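You operate a simulated robot arm through the tools that you are given. There is no shell and no other tool. Be economical: measure what you need, move in short steps, check, and stop when the job is done.

You run a simulated robot arm. Do the job below in one go: nothing can be reset, and whatever is moved stays where it is left.

Task
Open the bottom drawer of the repair stand, take the green bundle band and put it in the inside of the bottom drawer of the repair stand and shut the drawer again. Then press the red plunger two times. Then put the jar with a yellow lid on the bench top away on the second shelf from the bottom of the open rack. Then open the side gate, take the short orange handle and put it on the board of the grey stand and shut the gate again. Then shut the right cupboard door of the bench. Then open the left door of the low cupboard, put the blue bottle from the upper left shelf of the low cupboard on top of the yellow box, then shut the door. Then open the tool drawer of the near winder. The order counts. Set down upright: jar with a yellow lid, short orange handle, blue bottle.

Only the result counts: the job must be done as asked and must still hold three seconds after the hand-in. Knocking over, shifting, dropping, spilling or breaking anything else fails it. Lids that push on must go on centred and level and be pressed home; caps that screw on are set level and turned clockwise until they are tight.

Robot
A 7-joint arm with a fingered hand on a trunk, on a base that drives. Base frame: it is fixed to the floor where the robot stands at the start and does not move with it; the origin is under the middle of the robot, x ahead of it, y to its left, z up. Lengths are in m, angles in rad, forces in N, time in s.
With the tool pointing down near the work surface it reaches from about 0.32 to 0.74 m from the robot's upright axis, wherever it stands. Its first joint turns from -2.897 to 2.897 rad. Places, roughly: blue bottle (7x7x17 cm) [-0.2, 2.8, 0.5]; board of the grey stand [-0.7, -0.9, 0.6]; bottom drawer of the repair stand [3, 0.1, 0.2]; green bundle band (13x10x3 cm) [0.6, 0.4, 0.8]; inside of the bottom drawer of the repair stand [3, 0.1, 0.1]; jar with a yellow lid (7x7x10 cm) [0.8, 0.9, 0.8]; left door of the low cupboard [-0.1, 2.6, 0.4]; red plunger [0.6, 0.7, 0.9]; right cupboard door of the bench [1.1, 1.3, 0.4]; second shelf of the open rack [2.5, 1.3, 0.6]; short orange handle (4x4x11 cm) [1, 0.7, 0.9]; side gate [-0.3, -0.7, 0.6]; tool drawer of the near winder [-2.8, -5, 0.5]; yellow box (15x12x8 cm) [-0.8, -0.4, 0.6]. Payload 4 kg.
Tool frame: the origin (TCP) lies between the finger pads and is the grasp point; the fingertips stand 0.026 m ahead of it; z points along the fingers, y is the line along which they close. The gripper opens to 0.132 m. The gripper's body begins 0.073 m behind the TCP. The gripper is a hand of 4 fingers: y runs from the thumb to the fingers, the wrist lies at [0, 0, -0.239] in the tool frame, and closing takes about 1.5 s.
Orientation is told as [roll, pitch, yaw] about the base's x, y, z axes, in that order, counted from this pose: with the fingers straight down and closing along the base's y, the tool's x points along the base's -x, its y along +y and its z along -z.

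Tools
- The arm moves only by the tool send_rows. Its argument "motion" is a list of rows, each a list of 6 numbers: the shift along the base's x, y, z in units of 25 mm (1.0 is 25 mm), then the turn, a rotation vector about the base's x, y, z in units of 5 degrees (1.0 is 5 degrees). In form: [[dx, dy, dz, rx, ry, rz], ...]. A call has 1 to 20 rows; each row shifts and turns the commanded pose from where the row before left it. "fingers" is the closure in counts, from 0 (fully open) to 255 (shut), set as the call begins (left out, the last holds). A call with a number of a shift or a turn outside -1 to 1 is refused whole. Rows are played at 5 a second. More than 0.05 m and 0.15 rad between two rows, or a gripper value outside its range, and nothing of the call is played. Where a pose cannot be reached the arm comes as near as it can. A force on the tool above 40 N (or 10 N above the force at the start of the call, whichever is more), or a blocked arm, ends the call early, and 0.2 s more pass. The fingers move at their own pace (about 0.072 m/s each) and stop on an object; they squeeze with about 23 N. The grip force told is the motor's: it shows also when the fingers shut on nothing. Time passes only in rows, and 0.2 s behind the last, so rows that do not move let the fingers close. It gives the time, the measured TCP pose, the force on the tool (base axes), the opening and the grip force at its end, in the units of the frame above (readings bear some noise), with the torque about the TCP (base axes, N m) and any sound that the robot's microphone picked up.
- Cameras (640 x 400 px; columns grow to the right, rows downward): "scene" is now at [-0.0234, 0.1086, 1.2733]; the picture's right is [-0.79, -0.61, 0.00], its down [-0.57, 0.74, -0.36] and it looks along [0.22, -0.29, -0.93] (base axes); focal length 214 px, centre (320, 200). "wrist" rides on the gripper at [0.068, 0.002, -0.097] in the tool frame; the picture's right is [-0.03, 1.00, 0.00], its down [-0.82, -0.02, -0.58] and it looks along [-0.58, -0.01, 0.82] (tool axes); focal length 270 px, centre (320, 200). There is no depth. A picture from a camera that has moved, and an enlarged one, comes with that camera's place and axes in the base frame and with its lens.
- grab_frame(camera): a new picture of that camera. It takes no simulated time.
- slide_trunk(by): slides the trunk up (or, below 0, down) by that many m; the arm and the scene camera ride with it, the base frame stays. It gives what a move gives, with no picture.
- drive_base(legs): drives the robot by 1 to 6 legs, each [ahead, turn to the left] in m and rad, along the robot's own axes; the way and the turn of a leg run together, so that a leg with both is an arc; at most 1.5 m and 3.142 rad a leg. The arm and the cameras ride along, it lands a little off, and it stops where it bumps. It gives what a move gives.
- set_grasp(shape): the hand has 4 fingers and takes this shape, open, in about a second: jaw (thumb against the fingers, like two jaws); tri (thumb and two fingers); tip (a fingertip pinch); poke (one finger out to press); point (the index stretched); flat (the hand flat); cup (the hand cupped); fist (a fist). The gripper value then closes the fingers along that shape, each until it touches; the sizes above hold for jaw. It gives what a move gives, with no picture.
- turn_head(pan, tilt): turns the head with the scene camera to pan (to the left, within 2.705 rad either way) and tilt (down, from -0.506 to 1.204), counted from straight ahead of the robot. It gives what a move gives.
- inspect(camera, box): a new picture of the part [left, top, right, bottom] of that camera's present view, enlarged. It takes no simulated time.
- hand_in(): hands the job in; it is judged then, once.

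Work in short steps. Places have to be worked out from the pictures, the camera data and where the tool is seen: move nearer, look again, correct. Check each grasp and each placing, and mend what went wrong. You have 493 turns and 254 pictures in all, those below and enlarged ones among them. Open the gripper and draw the arm clear of the work before you hand the job in, unless the task says otherwise; then end with one line.

The tools are called after "Request:" as name(argument=value, ...) on one line, values as JSON. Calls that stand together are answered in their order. send_rows: Moves the arm, as the interface text tells. Its arguments: {"type":"object","properties":{"motion":{"type":"array","items":{"type":"array","items":{"type":"number"}}},"fingers":{"type":"number"}},"required":["motion"]} The other tools are called the same way: slide_trunk (by) slides the trunk up or down; set_grasp (shape) gives the hand a shape; drive_base (legs) drives the base; turn_head (pan, tilt) turns the head that bears the scene camera; grab_frame (camera) takes a picture; inspect (camera, box) takes an enlarged picture of a part of a camera's view; hand_in () hands the job in.

At the start:

```text
t: 0.0
eef_pos: [0.5548, -0.0099, 0.4726]
ee_rot: [0.0, 0.001, -0.002]
contact_force: [0.5, -0.2, 0.3]
moment: [-0.03, 0.02, 0.02]
grip_width: 0.1319
finger_force: 0.1
shape: jaw
trunk travel left (down, up): [-0.275, 0.315]
robot x, y, heading: [-0.0031, 0.001, 0.003]
head pan, tilt: [-0.911, 1.201]
```

scene: 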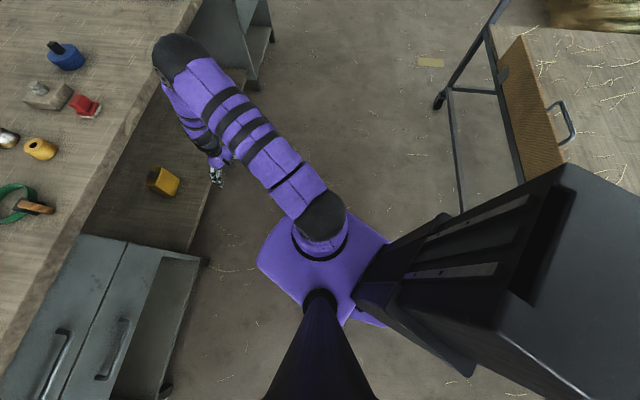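
wrist: 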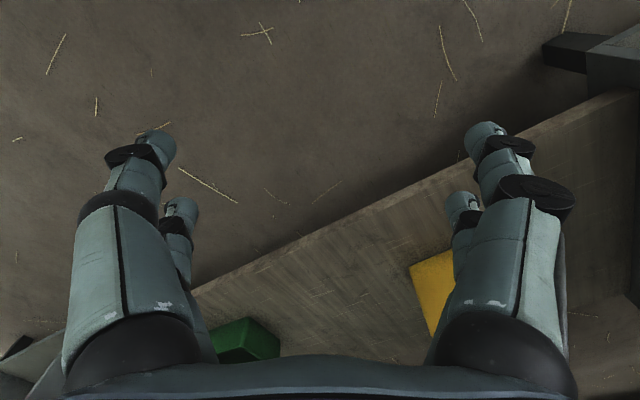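

I'll survey the surroundings first: head towards the bench.

Request:
turn_head(pan=0.6, tilt=0.6)

Request:
grab_frame(camera="scene")

Request:
turn_head(pan=0.1, tilt=0.2)

Request:
grab_frame(camera="scene")

Request:
turn_head(pan=1.6, tilt=0.3)

Request:
grab_frame(camera="scene")

Request:
turn_head(pan=-1.8, tilt=0.4)

Request:
grab_frame(camera="scene")

Request:
turn_head(pan=2.7, tilt=0.3)

Request:
grab_frame(camera="scene")

```text
t: 1.6
eef_pos: [0.5548, -0.0114, 0.4728]
ee_rot: [0.001, 0.0, -0.002]
contact_force: [-0.4, -0.3, 0.2]
moment: [-0.01, 0.01, -0.05]
grip_width: 0.1317
finger_force: 0.1
shape: jaw
trunk travel left (down, up): [-0.275, 0.315]
robot x, y, heading: [0.0002, -0.0007, 0.004]
head pan, tilt: [0.6, 0.6]
```

```text
251 pictures are left
camera scene: at [0.0152, 0.2026, 1.3179], right [0.56, -0.83, 0.0], down [-0.47, -0.32, -0.82], along [0.68, 0.47, -0.57], focal length 214 px, centre (320, 200)
```

scene: 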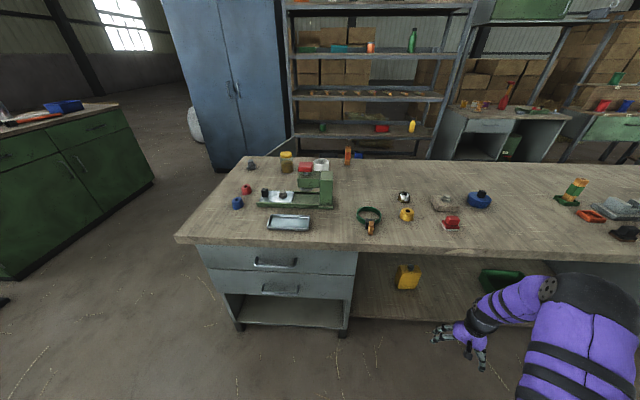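

```text
t: 2.5
eef_pos: [0.5548, -0.011, 0.4713]
ee_rot: [0.0, 0.0, 0.001]
contact_force: [-0.7, -0.5, 0.3]
moment: [-0.02, -0.02, -0.04]
grip_width: 0.1317
finger_force: 0.0
shape: jaw
trunk travel left (down, up): [-0.275, 0.315]
robot x, y, heading: [0.0011, 0.0034, 0.001]
head pan, tilt: [0.099, 0.201]
```

```text
250 pictures are left
camera scene: at [0.035, 0.1621, 1.3546], right [0.1, -0.99, 0.0], down [-0.2, -0.02, -0.98], along [0.97, 0.1, -0.2], focal length 214 px, centre (320, 200)
```

scene: 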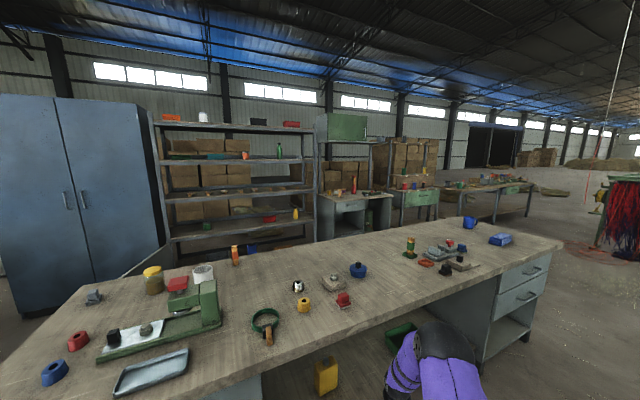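

```text
t: 4.1
eef_pos: [0.5546, -0.0107, 0.4732]
ee_rot: [0.0, 0.0, 0.001]
contact_force: [0.2, -0.2, 0.7]
moment: [0.02, 0.0, 0.01]
grip_width: 0.1321
finger_force: 0.0
shape: jaw
trunk travel left (down, up): [-0.275, 0.315]
robot x, y, heading: [0.0021, 0.0022, 0.0]
head pan, tilt: [1.6, 0.3]
```

```text
249 pictures are left
camera scene: at [-0.0604, 0.2461, 1.3454], right [1.0, 0.03, 0.0], down [0.01, -0.3, -0.96], along [-0.03, 0.95, -0.3], focal length 214 px, centre (320, 200)
```

scene: 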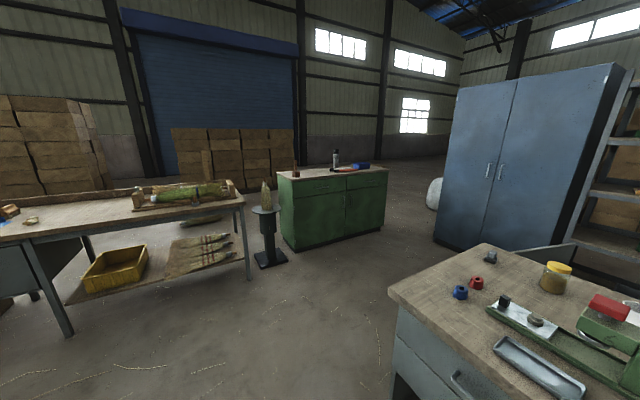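

```text
t: 7.0
eef_pos: [0.5542, -0.0112, 0.4727]
ee_rot: [0.0, 0.001, 0.001]
contact_force: [-0.3, -0.5, -0.1]
moment: [0.02, 0.03, 0.0]
grip_width: 0.1319
finger_force: 0.0
shape: jaw
trunk travel left (down, up): [-0.275, 0.315]
robot x, y, heading: [-0.001, 0.0033, 0.002]
head pan, tilt: [-1.799, 0.4]
```

```text
248 pictures are left
camera scene: at [-0.0787, 0.0625, 1.3362], right [-0.97, 0.23, 0.0], down [0.09, 0.38, -0.92], along [-0.21, -0.9, -0.39], focal length 214 px, centre (320, 200)
```

scene: 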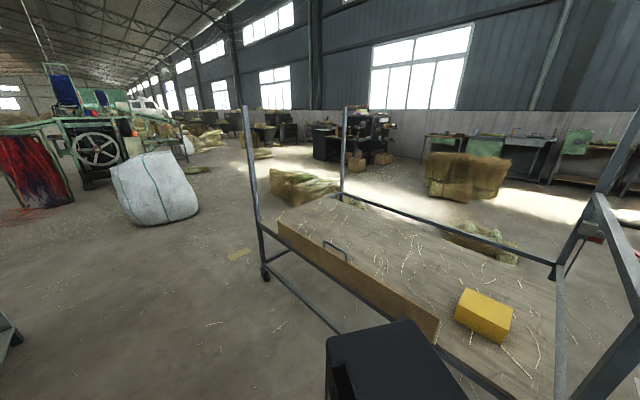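

```text
t: 10.6
eef_pos: [0.5549, -0.0107, 0.4732]
ee_rot: [0.001, 0.0, 0.001]
contact_force: [0.5, -0.5, 0.0]
moment: [0.02, -0.01, -0.01]
grip_width: 0.1319
finger_force: 0.0
shape: jaw
trunk travel left (down, up): [-0.275, 0.315]
robot x, y, heading: [0.0054, 0.0023, -0.002]
head pan, tilt: [2.7, 0.3]
```

```text
247 pictures are left
camera scene: at [-0.1421, 0.1927, 1.3454], right [0.43, 0.9, 0.0], down [0.27, -0.13, -0.96], along [-0.86, 0.41, -0.3], focal length 214 px, centre (320, 200)
```

scene: 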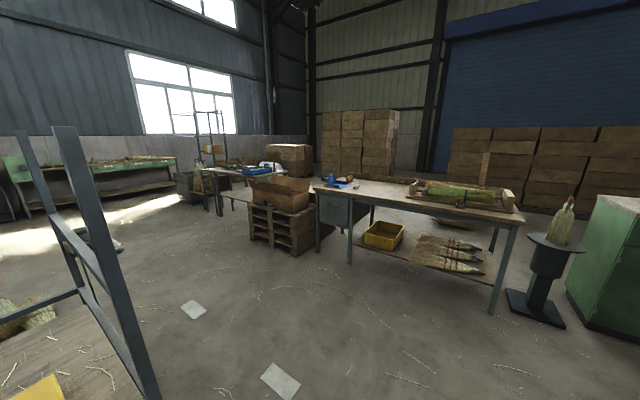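

The bench is turned about 30° and the repair stand lies beyond it. I look at the robot's own footprint and the route.

Request:
turn_head(pan=-2.4, tilt=1.0)

Request:
grab_frame(camera="scene")

Request:
turn_head(pan=2.4, tilt=1.1)

Request:
grab_frame(camera="scene")

Request:
turn_head(pan=-0.8, tilt=0.4)

Request:
grab_frame(camera="scene")

```text
t: 14.6
eef_pos: [0.5549, -0.0109, 0.4726]
ee_rot: [0.001, -0.001, 0.0]
contact_force: [1.0, -0.4, 0.1]
moment: [0.0, -0.02, 0.05]
grip_width: 0.1318
finger_force: 0.0
shape: jaw
trunk travel left (down, up): [-0.275, 0.315]
robot x, y, heading: [0.002, -0.002, 0.0]
head pan, tilt: [-2.4, 1.0]
```

```text
246 pictures are left
camera scene: at [-0.1091, 0.1057, 1.2859], right [-0.68, 0.74, 0.0], down [0.62, 0.57, -0.54], along [-0.4, -0.37, -0.84], focal length 214 px, centre (320, 200)
```

scene: 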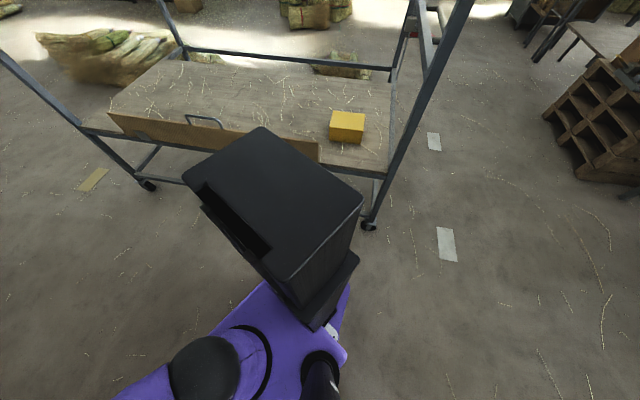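

```text
t: 18.4
eef_pos: [0.5548, -0.0113, 0.4735]
ee_rot: [0.001, -0.001, -0.001]
contact_force: [0.0, 0.2, -0.1]
moment: [-0.01, 0.0, -0.01]
grip_width: 0.132
finger_force: 0.1
shape: jaw
trunk travel left (down, up): [-0.275, 0.315]
robot x, y, heading: [0.0019, 0.0036, -0.003]
head pan, tilt: [2.4, 1.1]
```

```text
245 pictures are left
camera scene: at [-0.1043, 0.1954, 1.2793], right [0.68, 0.74, 0.0], down [0.66, -0.6, -0.45], along [-0.33, 0.31, -0.89], focal length 214 px, centre (320, 200)
```

scene: 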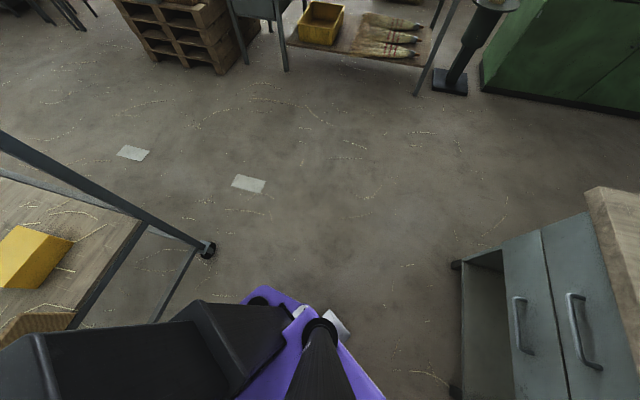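

```text
t: 21.1
eef_pos: [0.5554, -0.0113, 0.4729]
ee_rot: [0.001, 0.0, 0.001]
contact_force: [-1.1, 0.2, 0.3]
moment: [0.02, -0.01, -0.01]
grip_width: 0.132
finger_force: 0.1
shape: jaw
trunk travel left (down, up): [-0.275, 0.315]
robot x, y, heading: [0.0, 0.0021, -0.001]
head pan, tilt: [-0.799, 0.4]
```

```text
244 pictures are left
camera scene: at [0.0069, 0.0864, 1.3361], right [-0.72, -0.7, 0.0], down [-0.27, 0.28, -0.92], along [0.64, -0.66, -0.39], focal length 214 px, centre (320, 200)
```

scene: 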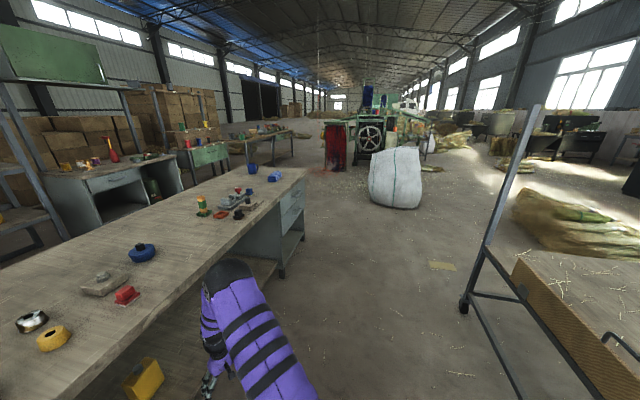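

The black box is the robot's own tower, the way round the right end of the bench is open. I tuck the arm in, then drive in stages.

Request:
send_rows(motion=[[-0.8, 0, 1, 0, 0, 0], [-0.8, 0, 1, 0, 0, 0], [-0.8, 0, 1, 0, 0, 0], [-0.8, 0, 1, 0, 0, 0], [-0.8, 0, 1, 0, 0, 0], [-0.8, 0, 1, 0, 0, 0], [-0.8, 0, 1, 0, 0, 0], [-0.8, 0, 1, 0, 0, 0]])

Request:
drive_base(legs=[[0, -1.06], [1.5, 0], [0.65, 0]])

Request:
turn_head(pan=1.2, tilt=0.4)

Request:
grab_frame(camera="scene")

```text
t: 22.9
eef_pos: [0.3947, -0.0095, 0.6738]
ee_rot: [0.001, 0.0, 0.0]
contact_force: [0.4, 0.5, -0.5]
moment: [-0.03, 0.01, 0.01]
grip_width: 0.1317
finger_force: 0.1
shape: jaw
trunk travel left (down, up): [-0.275, 0.315]
robot x, y, heading: [-0.001, -0.0034, -0.0]
head pan, tilt: [-0.799, 0.4]
```

```text
t: 36.6
eef_pos: [1.2181, -2.2484, 0.6736]
ee_rot: [0.001, 0.001, -1.07]
contact_force: [-0.5, 0.4, -1.2]
moment: [0.01, -0.01, 0.02]
grip_width: 0.1317
finger_force: 0.1
shape: jaw
trunk travel left (down, up): [-0.275, 0.315]
robot x, y, heading: [1.0401, -1.8937, -1.069]
head pan, tilt: [-0.799, 0.4]
```

```text
t: 38.5
eef_pos: [1.2188, -2.2472, 0.6732]
ee_rot: [0.001, 0.0, -1.071]
contact_force: [1.3, 0.4, 0.0]
moment: [0.04, -0.03, 0.01]
grip_width: 0.132
finger_force: 0.0
shape: jaw
trunk travel left (down, up): [-0.275, 0.315]
robot x, y, heading: [1.0367, -1.9012, -1.077]
head pan, tilt: [1.201, 0.4]
```

```text
243 pictures are left
camera scene: at [1.2376, -1.7584, 1.3362], right [0.13, -0.99, 0.0], down [-0.39, -0.05, -0.92], along [0.91, 0.12, -0.39], focal length 214 px, centre (320, 200)
```

scene: 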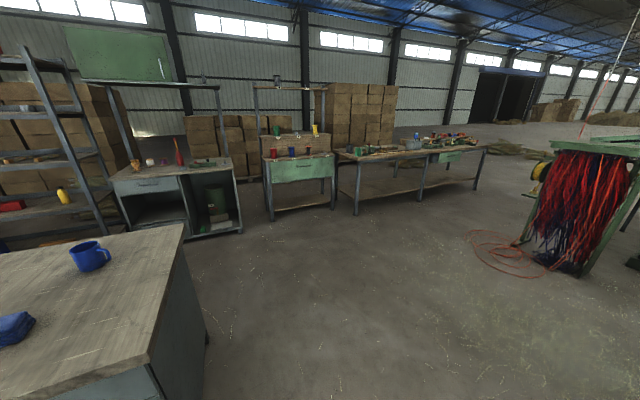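

Way is clear. Let me look closer at the stand before driving on.

Request:
inspect(camera="scene", box=[60, 120, 260, 250])

Request:
drive_base(legs=[[0, 1.52], [1.5, 0], [0, 1.13]])

Request:
turn_head(pan=-0.5, tilt=0.5)

Request:
grab_frame(camera="scene")

```text
3.08 times, centred on (160, 185) of scene
camera zoom: at [1.2376, -1.7584, 1.3362], right [0.13, -0.99, 0.0], down [-0.39, -0.05, -0.92], along [0.91, 0.12, -0.39], focal length 660 px, centre (812, 246)
```

zoom: 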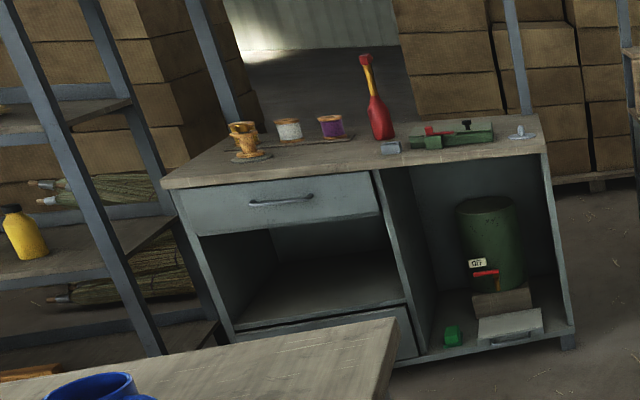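

```text
t: 53.1
eef_pos: [2.4019, -0.8756, 0.6729]
ee_rot: [-0.002, -0.001, 1.561]
contact_force: [0.4, 0.3, -0.1]
moment: [0.02, -0.01, -0.03]
grip_width: 0.1317
finger_force: 0.1
shape: jaw
trunk travel left (down, up): [-0.275, 0.315]
robot x, y, heading: [2.3914, -1.267, 1.56]
head pan, tilt: [1.201, 0.4]
```

```text
t: 54.9
eef_pos: [2.4016, -0.8746, 0.6724]
ee_rot: [0.0, 0.0, 1.561]
contact_force: [0.1, 0.8, 1.3]
moment: [0.01, -0.01, -0.01]
grip_width: 0.1321
finger_force: 0.0
shape: jaw
trunk travel left (down, up): [-0.275, 0.315]
robot x, y, heading: [2.3898, -1.2729, 1.563]
head pan, tilt: [-0.499, 0.499]
```

```text
241 pictures are left
camera scene: at [2.2806, -1.2492, 1.327], right [0.87, -0.49, 0.0], down [-0.23, -0.42, -0.88], along [0.43, 0.77, -0.48], focal length 214 px, centre (320, 200)
```

scene: 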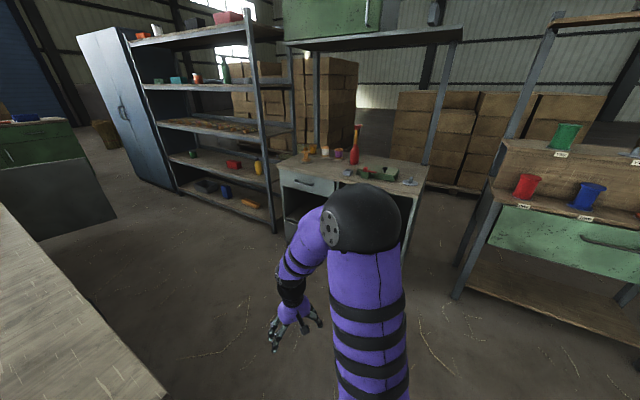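

The stand's front runs from about (2.75,0.22) to (3.27,-0.52), so it faces (-0.82,-0.57). I drive to stand in front of its left half.

Request:
drive_base(legs=[[0, 0.145], [0.88, 0], [0, -1.1]])

Request:
turn_head(pan=0.1, tilt=0.85)

Request:
grab_frame(camera="scene")

```text
t: 61.7
eef_pos: [2.3797, -0.0208, 0.6708]
ee_rot: [-0.001, 0.0, 1.301]
contact_force: [0.1, 1.1, -0.1]
moment: [0.01, -0.02, -0.01]
grip_width: 0.132
finger_force: 0.0
shape: jaw
trunk travel left (down, up): [-0.275, 0.315]
robot x, y, heading: [2.2646, -0.3985, 1.305]
head pan, tilt: [-0.499, 0.499]
stopped in leg 3: the robot was blocked; the commanded pose is now the measured one
```

```text
t: 62.7
eef_pos: [2.3791, -0.0205, 0.6727]
ee_rot: [0.0, 0.0, 1.3]
contact_force: [0.9, 0.3, 0.6]
moment: [0.0, -0.01, -0.01]
grip_width: 0.1319
finger_force: 0.2
shape: jaw
trunk travel left (down, up): [-0.275, 0.315]
robot x, y, heading: [2.2627, -0.3966, 1.306]
head pan, tilt: [0.099, 0.85]
```

```text
240 pictures are left
camera scene: at [2.1164, -0.34, 1.2971], right [0.99, -0.16, 0.0], down [-0.12, -0.74, -0.66], along [0.11, 0.65, -0.75], focal length 214 px, centre (320, 200)
```

scene: 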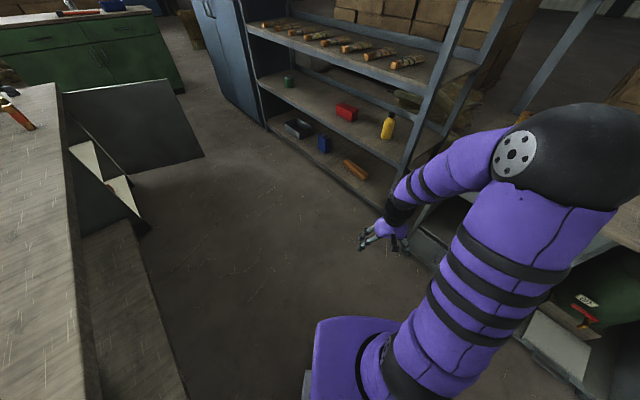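

The elbow sticks out to the right and hit the stand region. I turn back left a bit and look at it.

Request:
drive_base(legs=[[0, 0.25]])

Request:
turn_head(pan=-0.9, tilt=0.4)

Request:
grab_frame(camera="scene")

```text
t: 64.0
eef_pos: [2.283, -0.0045, 0.6724]
ee_rot: [0.0, -0.001, 1.55]
contact_force: [-0.7, -0.3, 0.3]
moment: [-0.04, 0.0, 0.01]
grip_width: 0.1318
finger_force: 0.0
shape: jaw
trunk travel left (down, up): [-0.275, 0.315]
robot x, y, heading: [2.2676, -0.4021, 1.557]
head pan, tilt: [0.099, 0.85]
```

```text
t: 65.3
eef_pos: [2.2824, -0.0035, 0.6732]
ee_rot: [0.0, 0.001, 1.55]
contact_force: [-0.3, -0.2, 0.1]
moment: [-0.03, 0.01, 0.0]
grip_width: 0.1319
finger_force: 0.0
shape: jaw
trunk travel left (down, up): [-0.275, 0.315]
robot x, y, heading: [2.2668, -0.4001, 1.556]
head pan, tilt: [-0.901, 0.4]
```

```text
239 pictures are left
camera scene: at [2.1864, -0.4005, 1.3361], right [0.61, -0.79, 0.0], down [-0.31, -0.24, -0.92], along [0.73, 0.56, -0.39], focal length 214 px, centre (320, 200)
```

scene: 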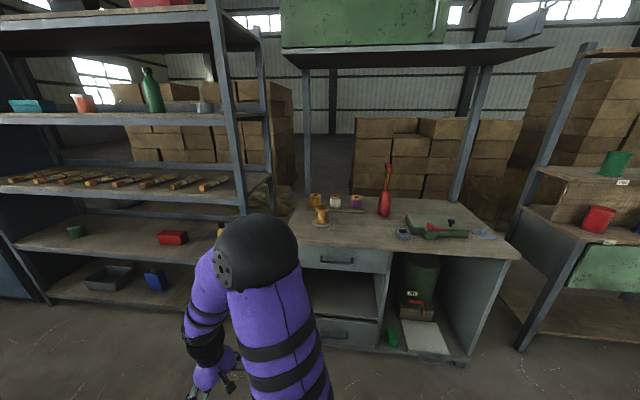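

Nothing has shifted. I check the clearance on the bench side.

Request:
turn_head(pan=1.6, tilt=1.2)

Request:
grab_frame(camera="scene")

Request:
turn_head(pan=-1.2, tilt=1.2)

Request:
grab_frame(camera="scene")

```text
t: 67.5
eef_pos: [2.2825, -0.0045, 0.6722]
ee_rot: [0.001, 0.001, 1.549]
contact_force: [-1.0, -0.1, 0.3]
moment: [0.01, -0.02, 0.05]
grip_width: 0.1318
finger_force: 0.0
shape: jaw
trunk travel left (down, up): [-0.275, 0.315]
robot x, y, heading: [2.2635, -0.3999, 1.555]
head pan, tilt: [1.6, 1.201]
```

```text
238 pictures are left
camera scene: at [2.0571, -0.458, 1.2733], right [-0.02, 1.0, 0.0], down [0.93, 0.01, -0.36], along [-0.36, -0.01, -0.93], focal length 214 px, centre (320, 200)
```

scene: 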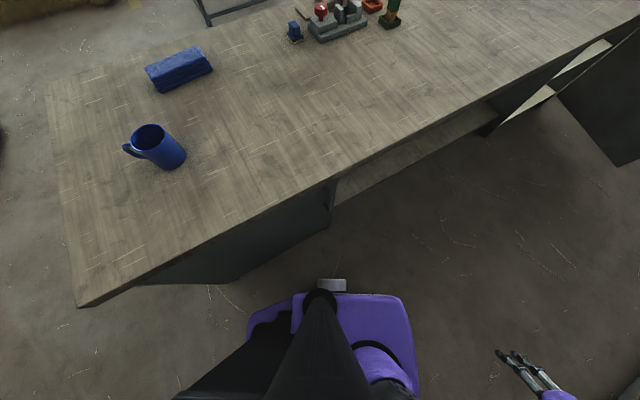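

```text
t: 70.0
eef_pos: [2.2824, -0.0042, 0.6722]
ee_rot: [0.001, -0.001, 1.551]
contact_force: [-0.3, -0.1, -0.2]
moment: [0.01, -0.03, 0.01]
grip_width: 0.132
finger_force: 0.1
shape: jaw
trunk travel left (down, up): [-0.275, 0.315]
robot x, y, heading: [2.2618, -0.3955, 1.556]
head pan, tilt: [-1.201, 1.201]
```

```text
237 pictures are left
camera scene: at [2.1655, -0.4375, 1.2733], right [0.35, -0.94, 0.0], down [-0.87, -0.33, -0.36], along [0.34, 0.13, -0.93], focal length 214 px, centre (320, 200)
```

scene: 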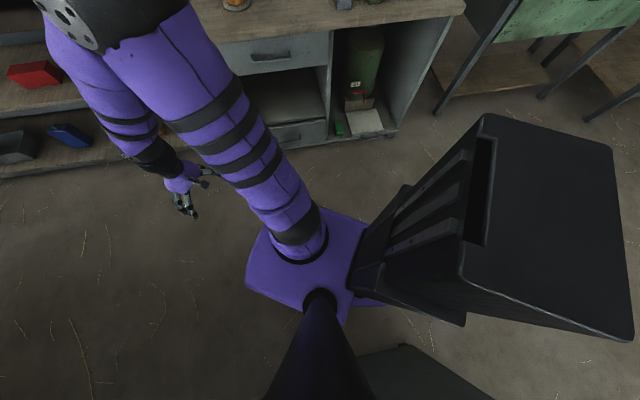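

The rear box likely met the bench's corner, so I won't turn; the drawer is 0.74 m away at −54° off the heading, which the arm can serve. I look at the drawer closely.

Request:
turn_head(pan=-1.0, tilt=0.8)

Request:
inspect(camera="scene", box=[240, 100, 440, 225])

```text
t: 70.9
eef_pos: [2.2841, -0.0049, 0.6721]
ee_rot: [0.001, 0.0, 1.55]
contact_force: [0.3, 0.9, 0.7]
moment: [0.04, -0.01, 0.02]
grip_width: 0.1321
finger_force: 0.0
shape: jaw
trunk travel left (down, up): [-0.275, 0.315]
robot x, y, heading: [2.2624, -0.401, 1.557]
head pan, tilt: [-1.0, 0.799]
```

```text
3.20 times, centred on (340, 162) of scene
camera zoom: at [2.1815, -0.4145, 1.301], right [0.53, -0.85, 0.0], down [-0.61, -0.38, -0.7], along [0.59, 0.37, -0.72], focal length 686 px, centre (256, 320)
```

zoom: 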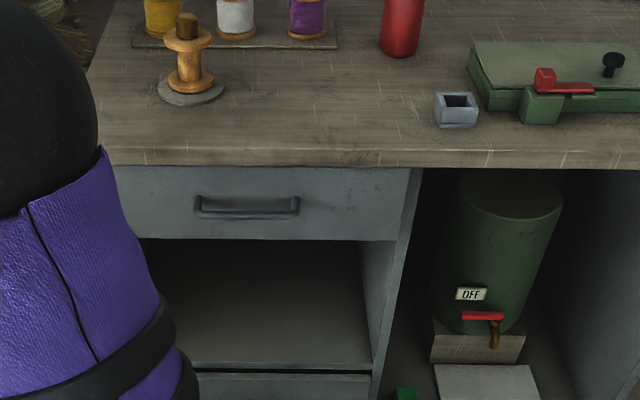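

Tilt more to see the bottom drawer.

Request:
turn_head(pan=-1.0, tilt=1.1)

Request:
inspect(camera="scene", box=[220, 80, 420, 205])

```text
t: 71.7
eef_pos: [2.2828, -0.0054, 0.6723]
ee_rot: [0.0, -0.001, 1.55]
contact_force: [-0.6, -0.4, -0.6]
moment: [0.02, -0.03, 0.01]
grip_width: 0.1321
finger_force: 0.1
shape: jaw
trunk travel left (down, up): [-0.275, 0.315]
robot x, y, heading: [2.2638, -0.4033, 1.556]
head pan, tilt: [-1.0, 1.1]
```

```text
3.20 times, centred on (320, 142) of scene
camera zoom: at [2.1667, -0.4237, 1.2794], right [0.53, -0.85, 0.0], down [-0.76, -0.47, -0.45], along [0.39, 0.24, -0.89], focal length 686 px, centre (320, 384)
```

zoom: 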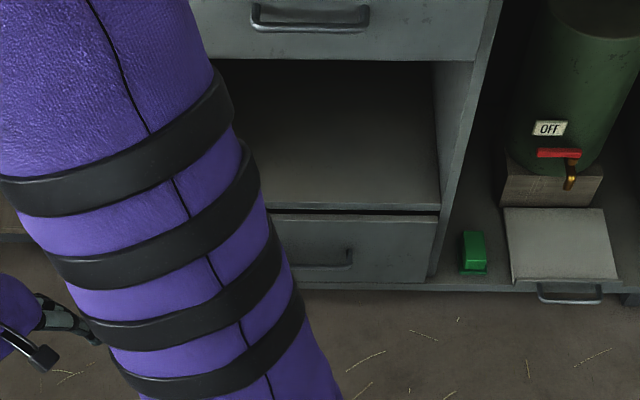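

Judging from both views, the bottom drawer's handle is near (2.85, 0.025, 0.19), front normal about 0.5–0.6 rad. I lower the trunk, then bring the hand in front of it, turned so the fingers close in the vertical plane.

Request:
slide_trunk(by=-0.27)

Request:
send_rows(motion=[[1, -0.3, 0, 0, 0, 0.6], [1, -0.3, 0, 0, 0, 0.6], [1, -0.3, 0, 0, 0, 0.6], [1, -0.3, 0, 0, 0, 0.6], [1, -0.3, 0, 0, 0, 0.6], [1, -0.3, 0, 0, 0, 0.6], [1, -0.1, 0, 0, 0, 0.6], [1, -0.1, 0, 0, 0, 0.6], [1, 0, 0, 0, 0, 0.6], [1, 0, 0, 0, 0, 0.6], [1, 0, 0, 0, 0, 0.5], [1, 0, 0, 0, 0, 0]])

Request:
grab_frame(camera="scene")

```text
t: 74.4
eef_pos: [2.2821, -0.0041, 0.4006]
ee_rot: [0.001, 0.002, 1.55]
contact_force: [0.2, -0.5, -0.2]
moment: [0.01, -0.01, 0.0]
grip_width: 0.1319
finger_force: 0.0
shape: jaw
trunk travel left (down, up): [-0.005, 0.585]
robot x, y, heading: [2.2675, -0.402, 1.559]
head pan, tilt: [-1.0, 1.1]
```

```text
t: 77.0
eef_pos: [2.5838, -0.0539, 0.4024]
ee_rot: [0.0, 0.001, 2.118]
contact_force: [-0.3, 0.5, -0.1]
moment: [0.05, -0.01, -0.01]
grip_width: 0.1321
finger_force: 0.1
shape: jaw
trunk travel left (down, up): [-0.005, 0.585]
robot x, y, heading: [2.2616, -0.4005, 1.558]
head pan, tilt: [-1.0, 1.1]
```

```text
234 pictures are left
camera scene: at [2.1666, -0.4238, 1.0093], right [0.53, -0.85, 0.0], down [-0.76, -0.47, -0.45], along [0.39, 0.24, -0.89], focal length 214 px, centre (320, 200)
```

scene: 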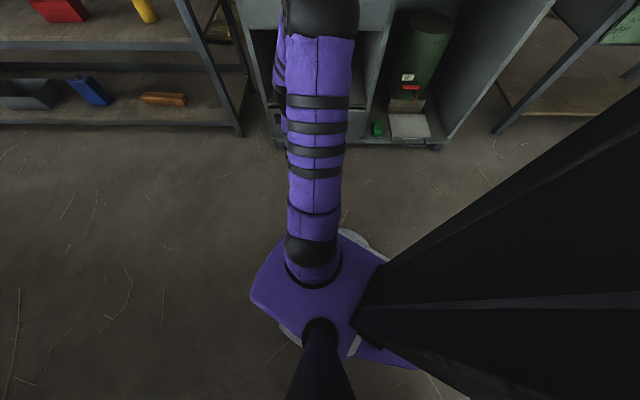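

The elbow is forward, close to the desk edge. I tilt the hand forward while lowering it in half steps and watch the elbow.

Request:
send_rows(motion=[[0, 0, -0.6, 0.5, -0.83, 0], [0, 0, -0.6, 0.5, -0.83, 0], [0, 0, -0.6, 0.5, -0.83, 0], [0, 0, -0.6, 0.5, -0.83, 0], [0, 0, -0.6, 0.5, -0.83, 0], [0, 0, -0.6, 0.5, -0.83, 0]])

Request:
turn_head(pan=-1.0, tilt=0.9)

Request:
grab_frame(camera="scene")

Request:
grab_frame(camera="wrist")

```text
t: 78.4
eef_pos: [2.5846, -0.0554, 0.3143]
ee_rot: [-0.511, 0.002, 2.115]
contact_force: [0.3, -0.4, -0.5]
moment: [-0.02, 0.0, 0.01]
grip_width: 0.1321
finger_force: 0.1
shape: jaw
trunk travel left (down, up): [-0.005, 0.585]
robot x, y, heading: [2.2686, -0.3989, 1.56]
head pan, tilt: [-1.0, 1.1]
```

```text
t: 79.2
eef_pos: [2.5818, -0.0557, 0.3128]
ee_rot: [-0.505, 0.002, 2.117]
contact_force: [-0.1, -0.2, 0.3]
moment: [-0.01, -0.01, -0.03]
grip_width: 0.1317
finger_force: 0.0
shape: jaw
trunk travel left (down, up): [-0.005, 0.585]
robot x, y, heading: [2.2644, -0.3995, 1.559]
head pan, tilt: [-1.0, 0.901]
```

```text
233 pictures are left
camera scene: at [2.1771, -0.4172, 1.0231], right [0.53, -0.85, 0.0], down [-0.67, -0.41, -0.62], along [0.53, 0.33, -0.78], focal length 214 px, centre (320, 200)
```

scene: 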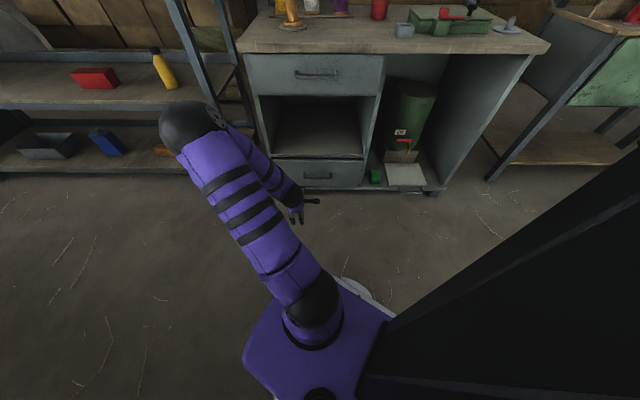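

```text
232 pictures are left
camera wrist: at [2.5759, -0.1378, 0.3963], right [-0.76, -0.43, -0.49], down [-0.65, 0.56, 0.51], along [0.05, 0.7, -0.71], focal length 270 px, centre (320, 200)
```

wrist: 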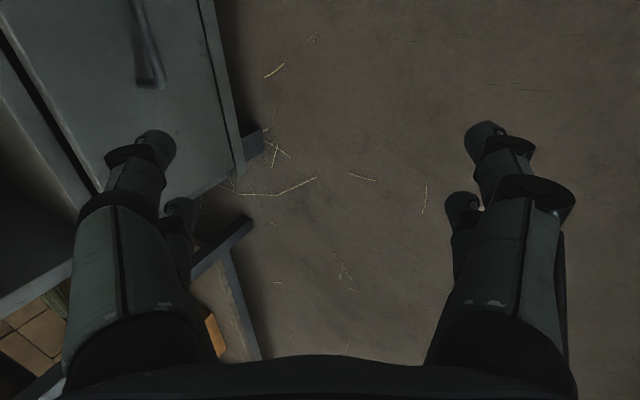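

The arm settled with the elbow to the left, and the drawer is in view. I tilt further and come closer for the wrist camera.

Request:
send_rows(motion=[[0.9, 0.2, -0.2, 0.42, -0.7, 0], [0.9, 0.2, -0.2, 0.42, -0.7, 0], [0.9, 0.2, -0.2, 0.42, -0.7, 0], [0.9, 0.2, -0.2, 0.42, -0.7, 0], [0.9, 0.2, -0.2, 0.42, -0.7, 0], [0.9, 0.2, -0.2, 0.42, -0.7, 0], [0, 0, 0, 0, 0, 0]])

Request:
grab_frame(camera="wrist")

Request:
inspect(camera="scene", box=[200, 80, 440, 230])

```text
t: 80.8
eef_pos: [2.7185, -0.0246, 0.2825]
ee_rot: [-0.937, 0.004, 2.115]
contact_force: [0.1, 0.0, 0.9]
moment: [-0.01, 0.03, 0.0]
grip_width: 0.1322
finger_force: 0.0
shape: jaw
trunk travel left (down, up): [-0.005, 0.585]
robot x, y, heading: [2.265, -0.399, 1.559]
head pan, tilt: [-1.0, 0.901]
```

```text
231 pictures are left
camera wrist: at [2.6848, -0.1235, 0.3385], right [-0.52, -0.29, -0.81], down [-0.81, 0.46, 0.36], along [0.27, 0.84, -0.47], focal length 270 px, centre (320, 200)
```

wrist: 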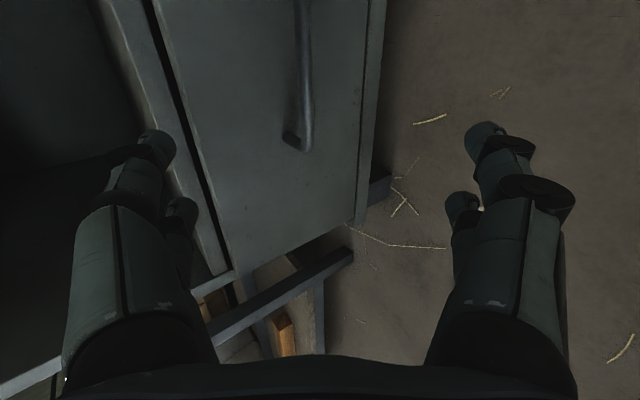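

```text
2.67 times, centred on (320, 155) of scene
camera zoom: at [2.1772, -0.4172, 1.0232], right [0.53, -0.85, 0.0], down [-0.67, -0.41, -0.62], along [0.53, 0.33, -0.78], focal length 572 px, centre (320, 320)
```

zoom: 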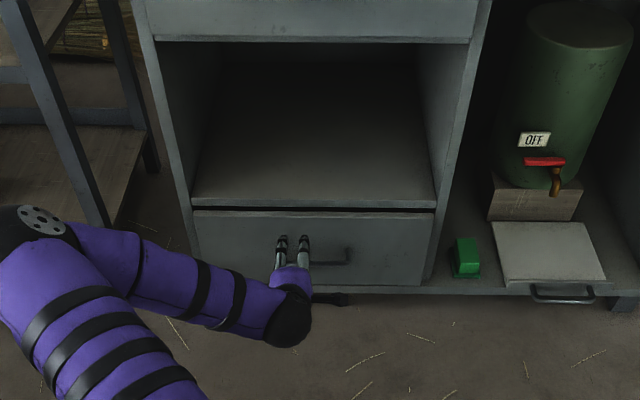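

Handle centre reckons to (2.86, 0.025, 0.205). I flatten the hand to ~14° below level, half close the fingers and stop 7 cm short.

Request:
send_rows(motion=[[0.2, 0, -0.4, 0.47, -0.77, 0], [0.7, 0.1, -0.5, 0.47, -0.77, 0], [0.8, 0.15, -0.5, 0.47, -0.77, 0], [0.8, 0.15, -0.5, 0.47, -0.77, 0], [0.8, 0.15, -0.5, 0.47, -0.77, 0], [0, 0, 0, 0, 0, 0]], fingers=140)

Request:
grab_frame(camera="wrist")

Request:
inspect(camera="scene", box=[260, 120, 380, 195])

```text
t: 82.2
eef_pos: [2.7996, -0.0103, 0.2218]
ee_rot: [-1.33, 0.005, 2.115]
contact_force: [0.1, 0.9, -0.4]
moment: [0.0, 0.01, 0.02]
grip_width: 0.0602
finger_force: 0.0
shape: jaw
trunk travel left (down, up): [-0.005, 0.585]
robot x, y, heading: [2.2649, -0.3984, 1.556]
head pan, tilt: [-1.0, 0.901]
```

```text
229 pictures are left
camera wrist: at [2.7539, -0.1169, 0.2432], right [-0.22, -0.1, -0.97], down [-0.9, 0.41, 0.16], along [0.38, 0.91, -0.18], focal length 270 px, centre (320, 200)
```

wrist: 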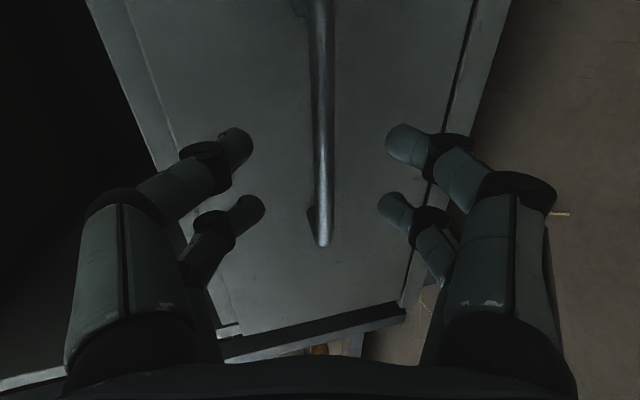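

```text
5.33 times, centred on (320, 158) of scene
camera zoom: at [2.1772, -0.4172, 1.0232], right [0.53, -0.85, 0.0], down [-0.67, -0.41, -0.62], along [0.53, 0.33, -0.78], focal length 1144 px, centre (320, 427)
```

zoom: 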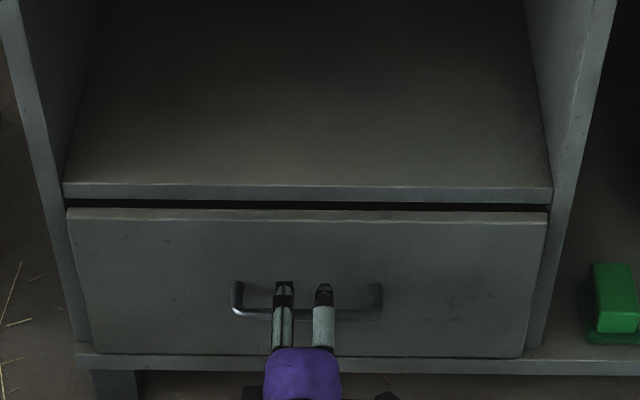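

Well centred on the handle. I advance 6 cm along the tool and close.

Request:
send_rows(motion=[[0.665, 0.4, -0.19, 0, 0, 0], [0.665, 0.4, -0.19, 0, 0, 0], [0.665, 0.4, -0.19, 0, 0, 0], [0, 0, 0, 0, 0, 0]])

Request:
grab_frame(camera="wrist")

```text
t: 82.9
eef_pos: [2.8419, 0.0122, 0.2089]
ee_rot: [-1.329, 0.005, 2.112]
contact_force: [-37.5, -16.4, 10.7]
moment: [0.61, -1.54, -0.2]
grip_width: 0.0594
finger_force: 0.0
shape: jaw
trunk travel left (down, up): [-0.005, 0.585]
robot x, y, heading: [2.2678, -0.3973, 1.561]
head pan, tilt: [-1.0, 0.901]
stopped in row 3: the force on the tool passed its limit at 80 N (the readings are from after the stop); the commanded pose is now the measured one
```

```text
227 pictures are left
camera wrist: at [2.7944, -0.0937, 0.2308], right [-0.22, -0.11, -0.97], down [-0.9, 0.41, 0.15], along [0.39, 0.9, -0.18], focal length 270 px, centre (320, 200)
```

wrist: 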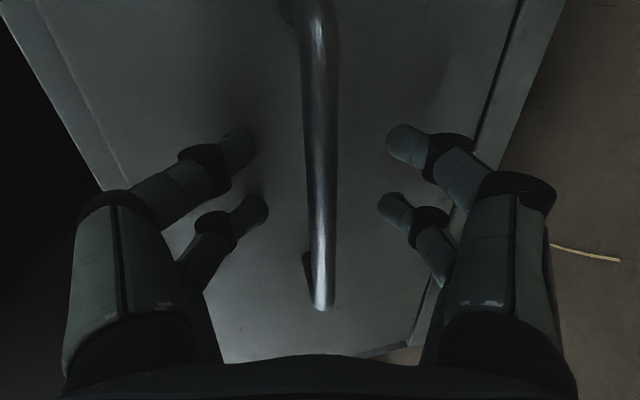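

The tips touched the drawer face with the bar between them. I back off slightly and close.

Request:
send_rows(motion=[[-0.15, -0.08, 0, 0, 0, 0], [0, 0, 0, 0, 0, 0], [0, 0, 0, 0, 0, 0], [0, 0, 0, 0, 0, 0], [0, 0, 0, 0, 0, 0], [0, 0, 0, 0, 0, 0], [0, 0, 0, 0, 0, 0]], fingers=255)

```text
t: 84.5
eef_pos: [2.8385, 0.0114, 0.2086]
ee_rot: [-1.326, 0.007, 2.111]
contact_force: [2.4, 1.5, -7.2]
moment: [0.08, 0.01, 0.02]
grip_width: 0.0146
finger_force: 22.9
shape: jaw
trunk travel left (down, up): [-0.005, 0.585]
robot x, y, heading: [2.2634, -0.399, 1.555]
head pan, tilt: [-1.0, 0.901]
```

Bar gripped. Pull out 12 cm along the drawer's normal.

Request:
send_rows(motion=[[-0.5, -0.33, 0, 0, 0, 0], [-0.5, -0.33, 0, 0, 0, 0], [-0.5, -0.33, 0, 0, 0, 0], [-0.5, -0.33, 0, 0, 0, 0], [-0.5, -0.33, 0, 0, 0, 0], [-0.5, -0.33, 0, 0, 0, 0], [-0.5, -0.33, 0, 0, 0, 0], [-0.5, -0.33, 0, 0, 0, 0]])

Request:
grab_frame(camera="scene")

```text
t: 86.3
eef_pos: [2.7386, -0.0553, 0.2081]
ee_rot: [-1.328, 0.005, 2.111]
contact_force: [0.3, 4.6, -6.7]
moment: [0.06, 0.01, 0.0]
grip_width: 0.0146
finger_force: 23.3
shape: jaw
trunk travel left (down, up): [-0.005, 0.585]
robot x, y, heading: [2.2653, -0.3977, 1.568]
head pan, tilt: [-1.0, 0.901]
```

```text
226 pictures are left
camera scene: at [2.1774, -0.417, 1.0232], right [0.53, -0.85, 0.0], down [-0.67, -0.41, -0.62], along [0.53, 0.33, -0.78], focal length 214 px, centre (320, 200)
```

scene: 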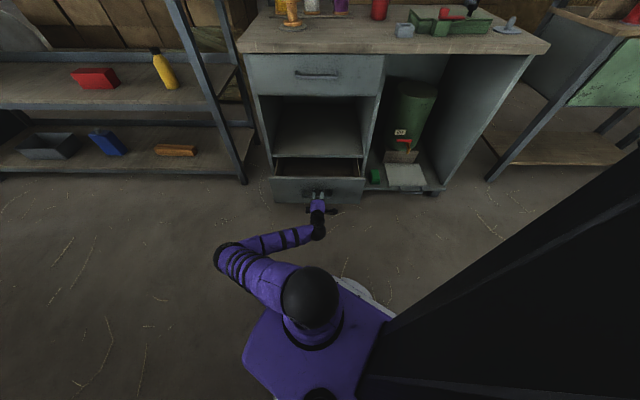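

It slides well. Pull 13 cm more.

Request:
send_rows(motion=[[-0.5, -0.33, 0, 0, 0, 0], [-0.5, -0.33, 0, 0, 0, 0], [-0.5, -0.33, 0, 0, 0, 0], [-0.5, -0.33, 0, 0, 0, 0], [-0.5, -0.33, 0, 0, 0, 0], [-0.5, -0.33, 0, 0, 0, 0], [-0.5, -0.33, 0, 0, 0, 0], [-0.5, -0.33, 0, 0, 0, 0], [-0.5, -0.33, 0, 0, 0, 0]])

Request:
grab_frame(camera="scene")

```text
t: 88.3
eef_pos: [2.6299, -0.1145, 0.2148]
ee_rot: [-1.347, -0.004, 2.129]
contact_force: [15.7, -19.7, -31.3]
moment: [-0.04, -0.28, 0.1]
grip_width: 0.0124
finger_force: 22.8
shape: jaw
trunk travel left (down, up): [-0.005, 0.585]
robot x, y, heading: [2.262, -0.4006, 1.556]
head pan, tilt: [-1.0, 0.901]
```

```text
225 pictures are left
camera scene: at [2.1784, -0.4153, 1.0241], right [0.53, -0.85, 0.0], down [-0.67, -0.41, -0.62], along [0.53, 0.33, -0.79], focal length 214 px, centre (320, 200)
```

scene: 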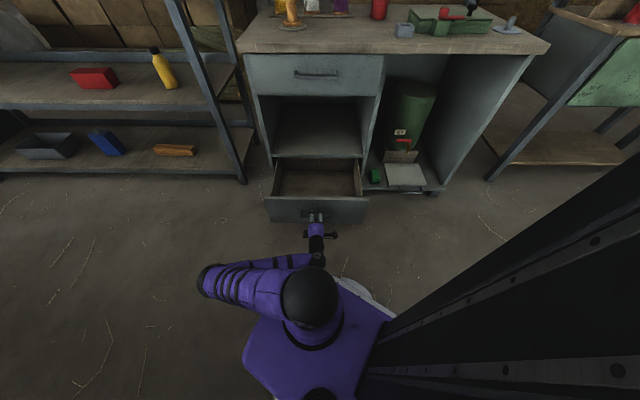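

Open about 24 cm, enough. Release and draw the hand back off the bar.

Request:
send_rows(motion=[[0.1, 0.1, 0, 0, 0, 0], [0, 0, 0, 0, 0, 0], [0, 0, 0, 0, 0, 0], [0, 0, 0, 0, 0, 0], [0, 0, 0, 0, 0, 0]], fingers=100)

Request:
send_rows(motion=[[-0.45, -0.25, 0, 0, 0, 0], [-0.45, -0.25, 0, 0, 0, 0], [-0.45, -0.25, 0, 0, 0, 0], [-0.45, -0.25, 0, 0, 0, 0]])

Request:
inspect(camera="scene", box=[220, 140, 420, 265])

```text
t: 89.5
eef_pos: [2.6311, -0.1157, 0.2144]
ee_rot: [-1.345, -0.003, 2.127]
contact_force: [-2.4, -0.4, 0.5]
moment: [0.02, -0.05, 0.02]
grip_width: 0.0796
finger_force: 0.0
shape: jaw
trunk travel left (down, up): [-0.005, 0.585]
robot x, y, heading: [2.2664, -0.3985, 1.562]
head pan, tilt: [-1.0, 0.901]
```

```text
t: 90.7
eef_pos: [2.5998, -0.0947, 0.2303]
ee_rot: [-1.43, -0.04, 2.207]
contact_force: [-0.1, -0.8, -0.3]
moment: [-0.03, 0.01, 0.0]
grip_width: 0.0805
finger_force: 0.1
shape: jaw
trunk travel left (down, up): [-0.005, 0.585]
robot x, y, heading: [2.2662, -0.4007, 1.557]
head pan, tilt: [-1.0, 0.901]
stopped in row 4: the arm was blocked; the commanded pose is now the measured one
```

```text
3.20 times, centred on (320, 202) of scene
camera zoom: at [2.1768, -0.4173, 1.0216], right [0.53, -0.85, 0.0], down [-0.66, -0.41, -0.62], along [0.53, 0.33, -0.78], focal length 686 px, centre (320, 192)
```

zoom: 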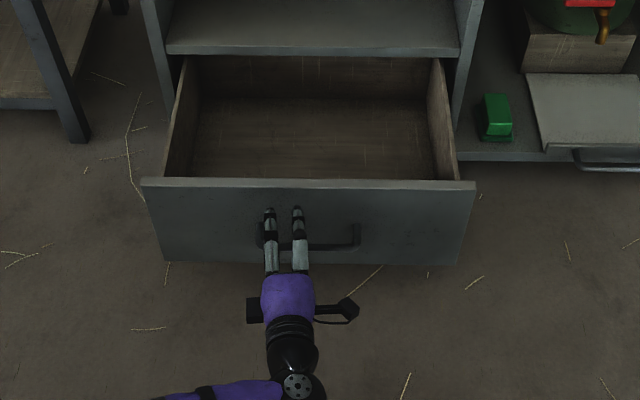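

The arm is at its inner limit, so I back the base 8 cm, which draws the fingers off the bar, then lift the hand.

Request:
drive_base(legs=[[-0.08, 0]])

Request:
inspect(camera="scene", box=[220, 140, 420, 265])

```text
t: 91.9
eef_pos: [2.5986, -0.1657, 0.2305]
ee_rot: [-1.426, -0.04, 2.205]
contact_force: [-0.8, 0.6, 1.3]
moment: [0.02, 0.0, 0.01]
grip_width: 0.0804
finger_force: 0.0
shape: jaw
trunk travel left (down, up): [-0.005, 0.585]
robot x, y, heading: [2.2605, -0.4722, 1.557]
head pan, tilt: [-1.0, 0.901]
stopped in leg 1: the robot was blocked; the commanded pose is now the measured one
```

```text
3.20 times, centred on (320, 202) of scene
camera zoom: at [2.1765, -0.4877, 1.0231], right [0.53, -0.85, 0.0], down [-0.66, -0.41, -0.62], along [0.53, 0.33, -0.78], focal length 686 px, centre (320, 192)
```

zoom: 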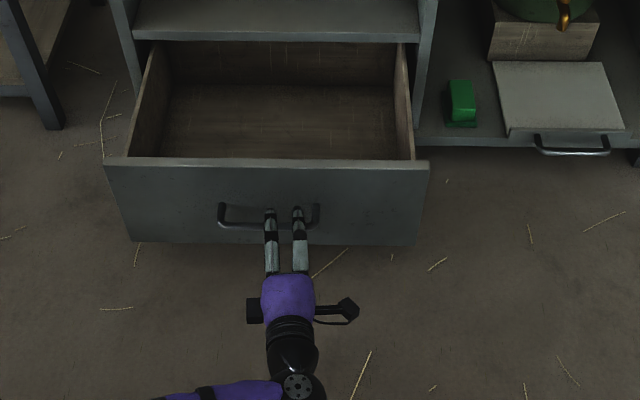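

Fingers should be clear of the bar now; I lift gently, watching the force.

Request:
send_rows(motion=[[-0.1, 0, 0.3, 0, 0, 0], [-0.1, 0, 0.5, 0, 0, 0], [0, 0, 0.6, 0, 0, 0], [0, 0, 1, 0, 0, 0], [0, 0, 1, 0, 0, 0], [0, 0, 1, 0, 0, 0]])

Request:
inspect(camera="scene", box=[220, 140, 420, 265])

```text
t: 93.0
eef_pos: [2.5843, -0.1102, 0.2521]
ee_rot: [-1.399, -0.171, 2.301]
contact_force: [-0.3, 0.3, -0.3]
moment: [0.0, 0.0, 0.0]
grip_width: 0.0803
finger_force: 0.0
shape: jaw
trunk travel left (down, up): [-0.005, 0.585]
robot x, y, heading: [2.2639, -0.4714, 1.558]
head pan, tilt: [-1.0, 0.901]
stopped in row 5: the arm was blocked; the commanded pose is now the measured one
```

```text
3.20 times, centred on (320, 202) of scene
camera zoom: at [2.1765, -0.4876, 1.0231], right [0.53, -0.85, 0.0], down [-0.66, -0.41, -0.62], along [0.53, 0.33, -0.78], focal length 686 px, centre (320, 192)
```

zoom: 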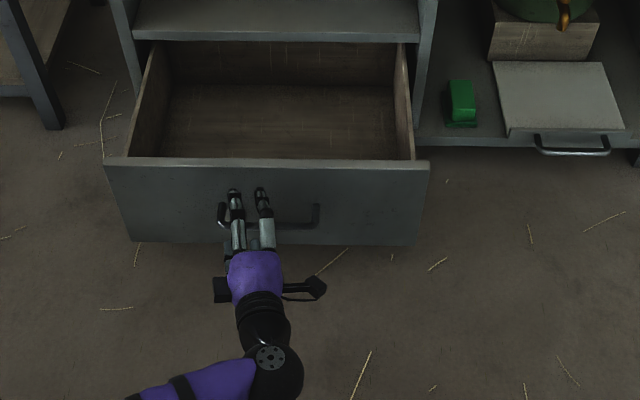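

The tips are ~2.5 cm clear of the bar by the readings, but the arm is cramped; I raise it with the trunk.

Request:
slide_trunk(by=0.1)

Request:
slide_trunk(by=0.2)

Request:
grab_frame(camera="scene")

```text
t: 94.3
eef_pos: [2.5845, -0.11, 0.351]
ee_rot: [-1.401, -0.17, 2.3]
contact_force: [-0.3, -0.4, 0.2]
moment: [0.02, 0.01, -0.01]
grip_width: 0.0804
finger_force: 0.1
shape: jaw
trunk travel left (down, up): [-0.105, 0.485]
robot x, y, heading: [2.2612, -0.4679, 1.556]
head pan, tilt: [-1.0, 0.901]
```

```text
t: 96.5
eef_pos: [2.5854, -0.1109, 0.5514]
ee_rot: [-1.401, -0.17, 2.302]
contact_force: [0.3, -0.4, -0.2]
moment: [0.01, 0.02, -0.01]
grip_width: 0.0802
finger_force: 0.1
shape: jaw
trunk travel left (down, up): [-0.305, 0.285]
robot x, y, heading: [2.2662, -0.469, 1.554]
head pan, tilt: [-1.0, 0.901]
```

```text
221 pictures are left
camera scene: at [2.1765, -0.4876, 1.3231], right [0.53, -0.85, 0.0], down [-0.66, -0.42, -0.62], along [0.53, 0.33, -0.78], focal length 214 px, centre (320, 200)
```

scene: 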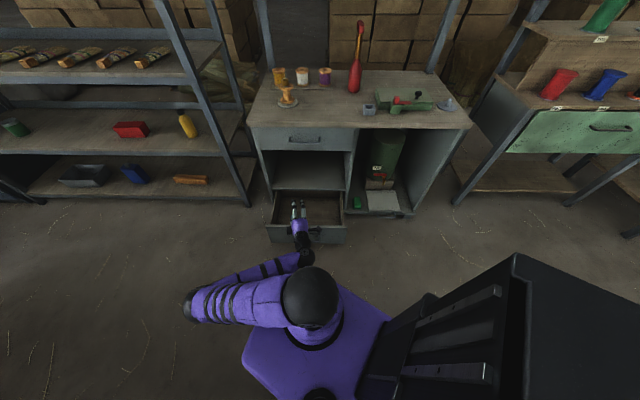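

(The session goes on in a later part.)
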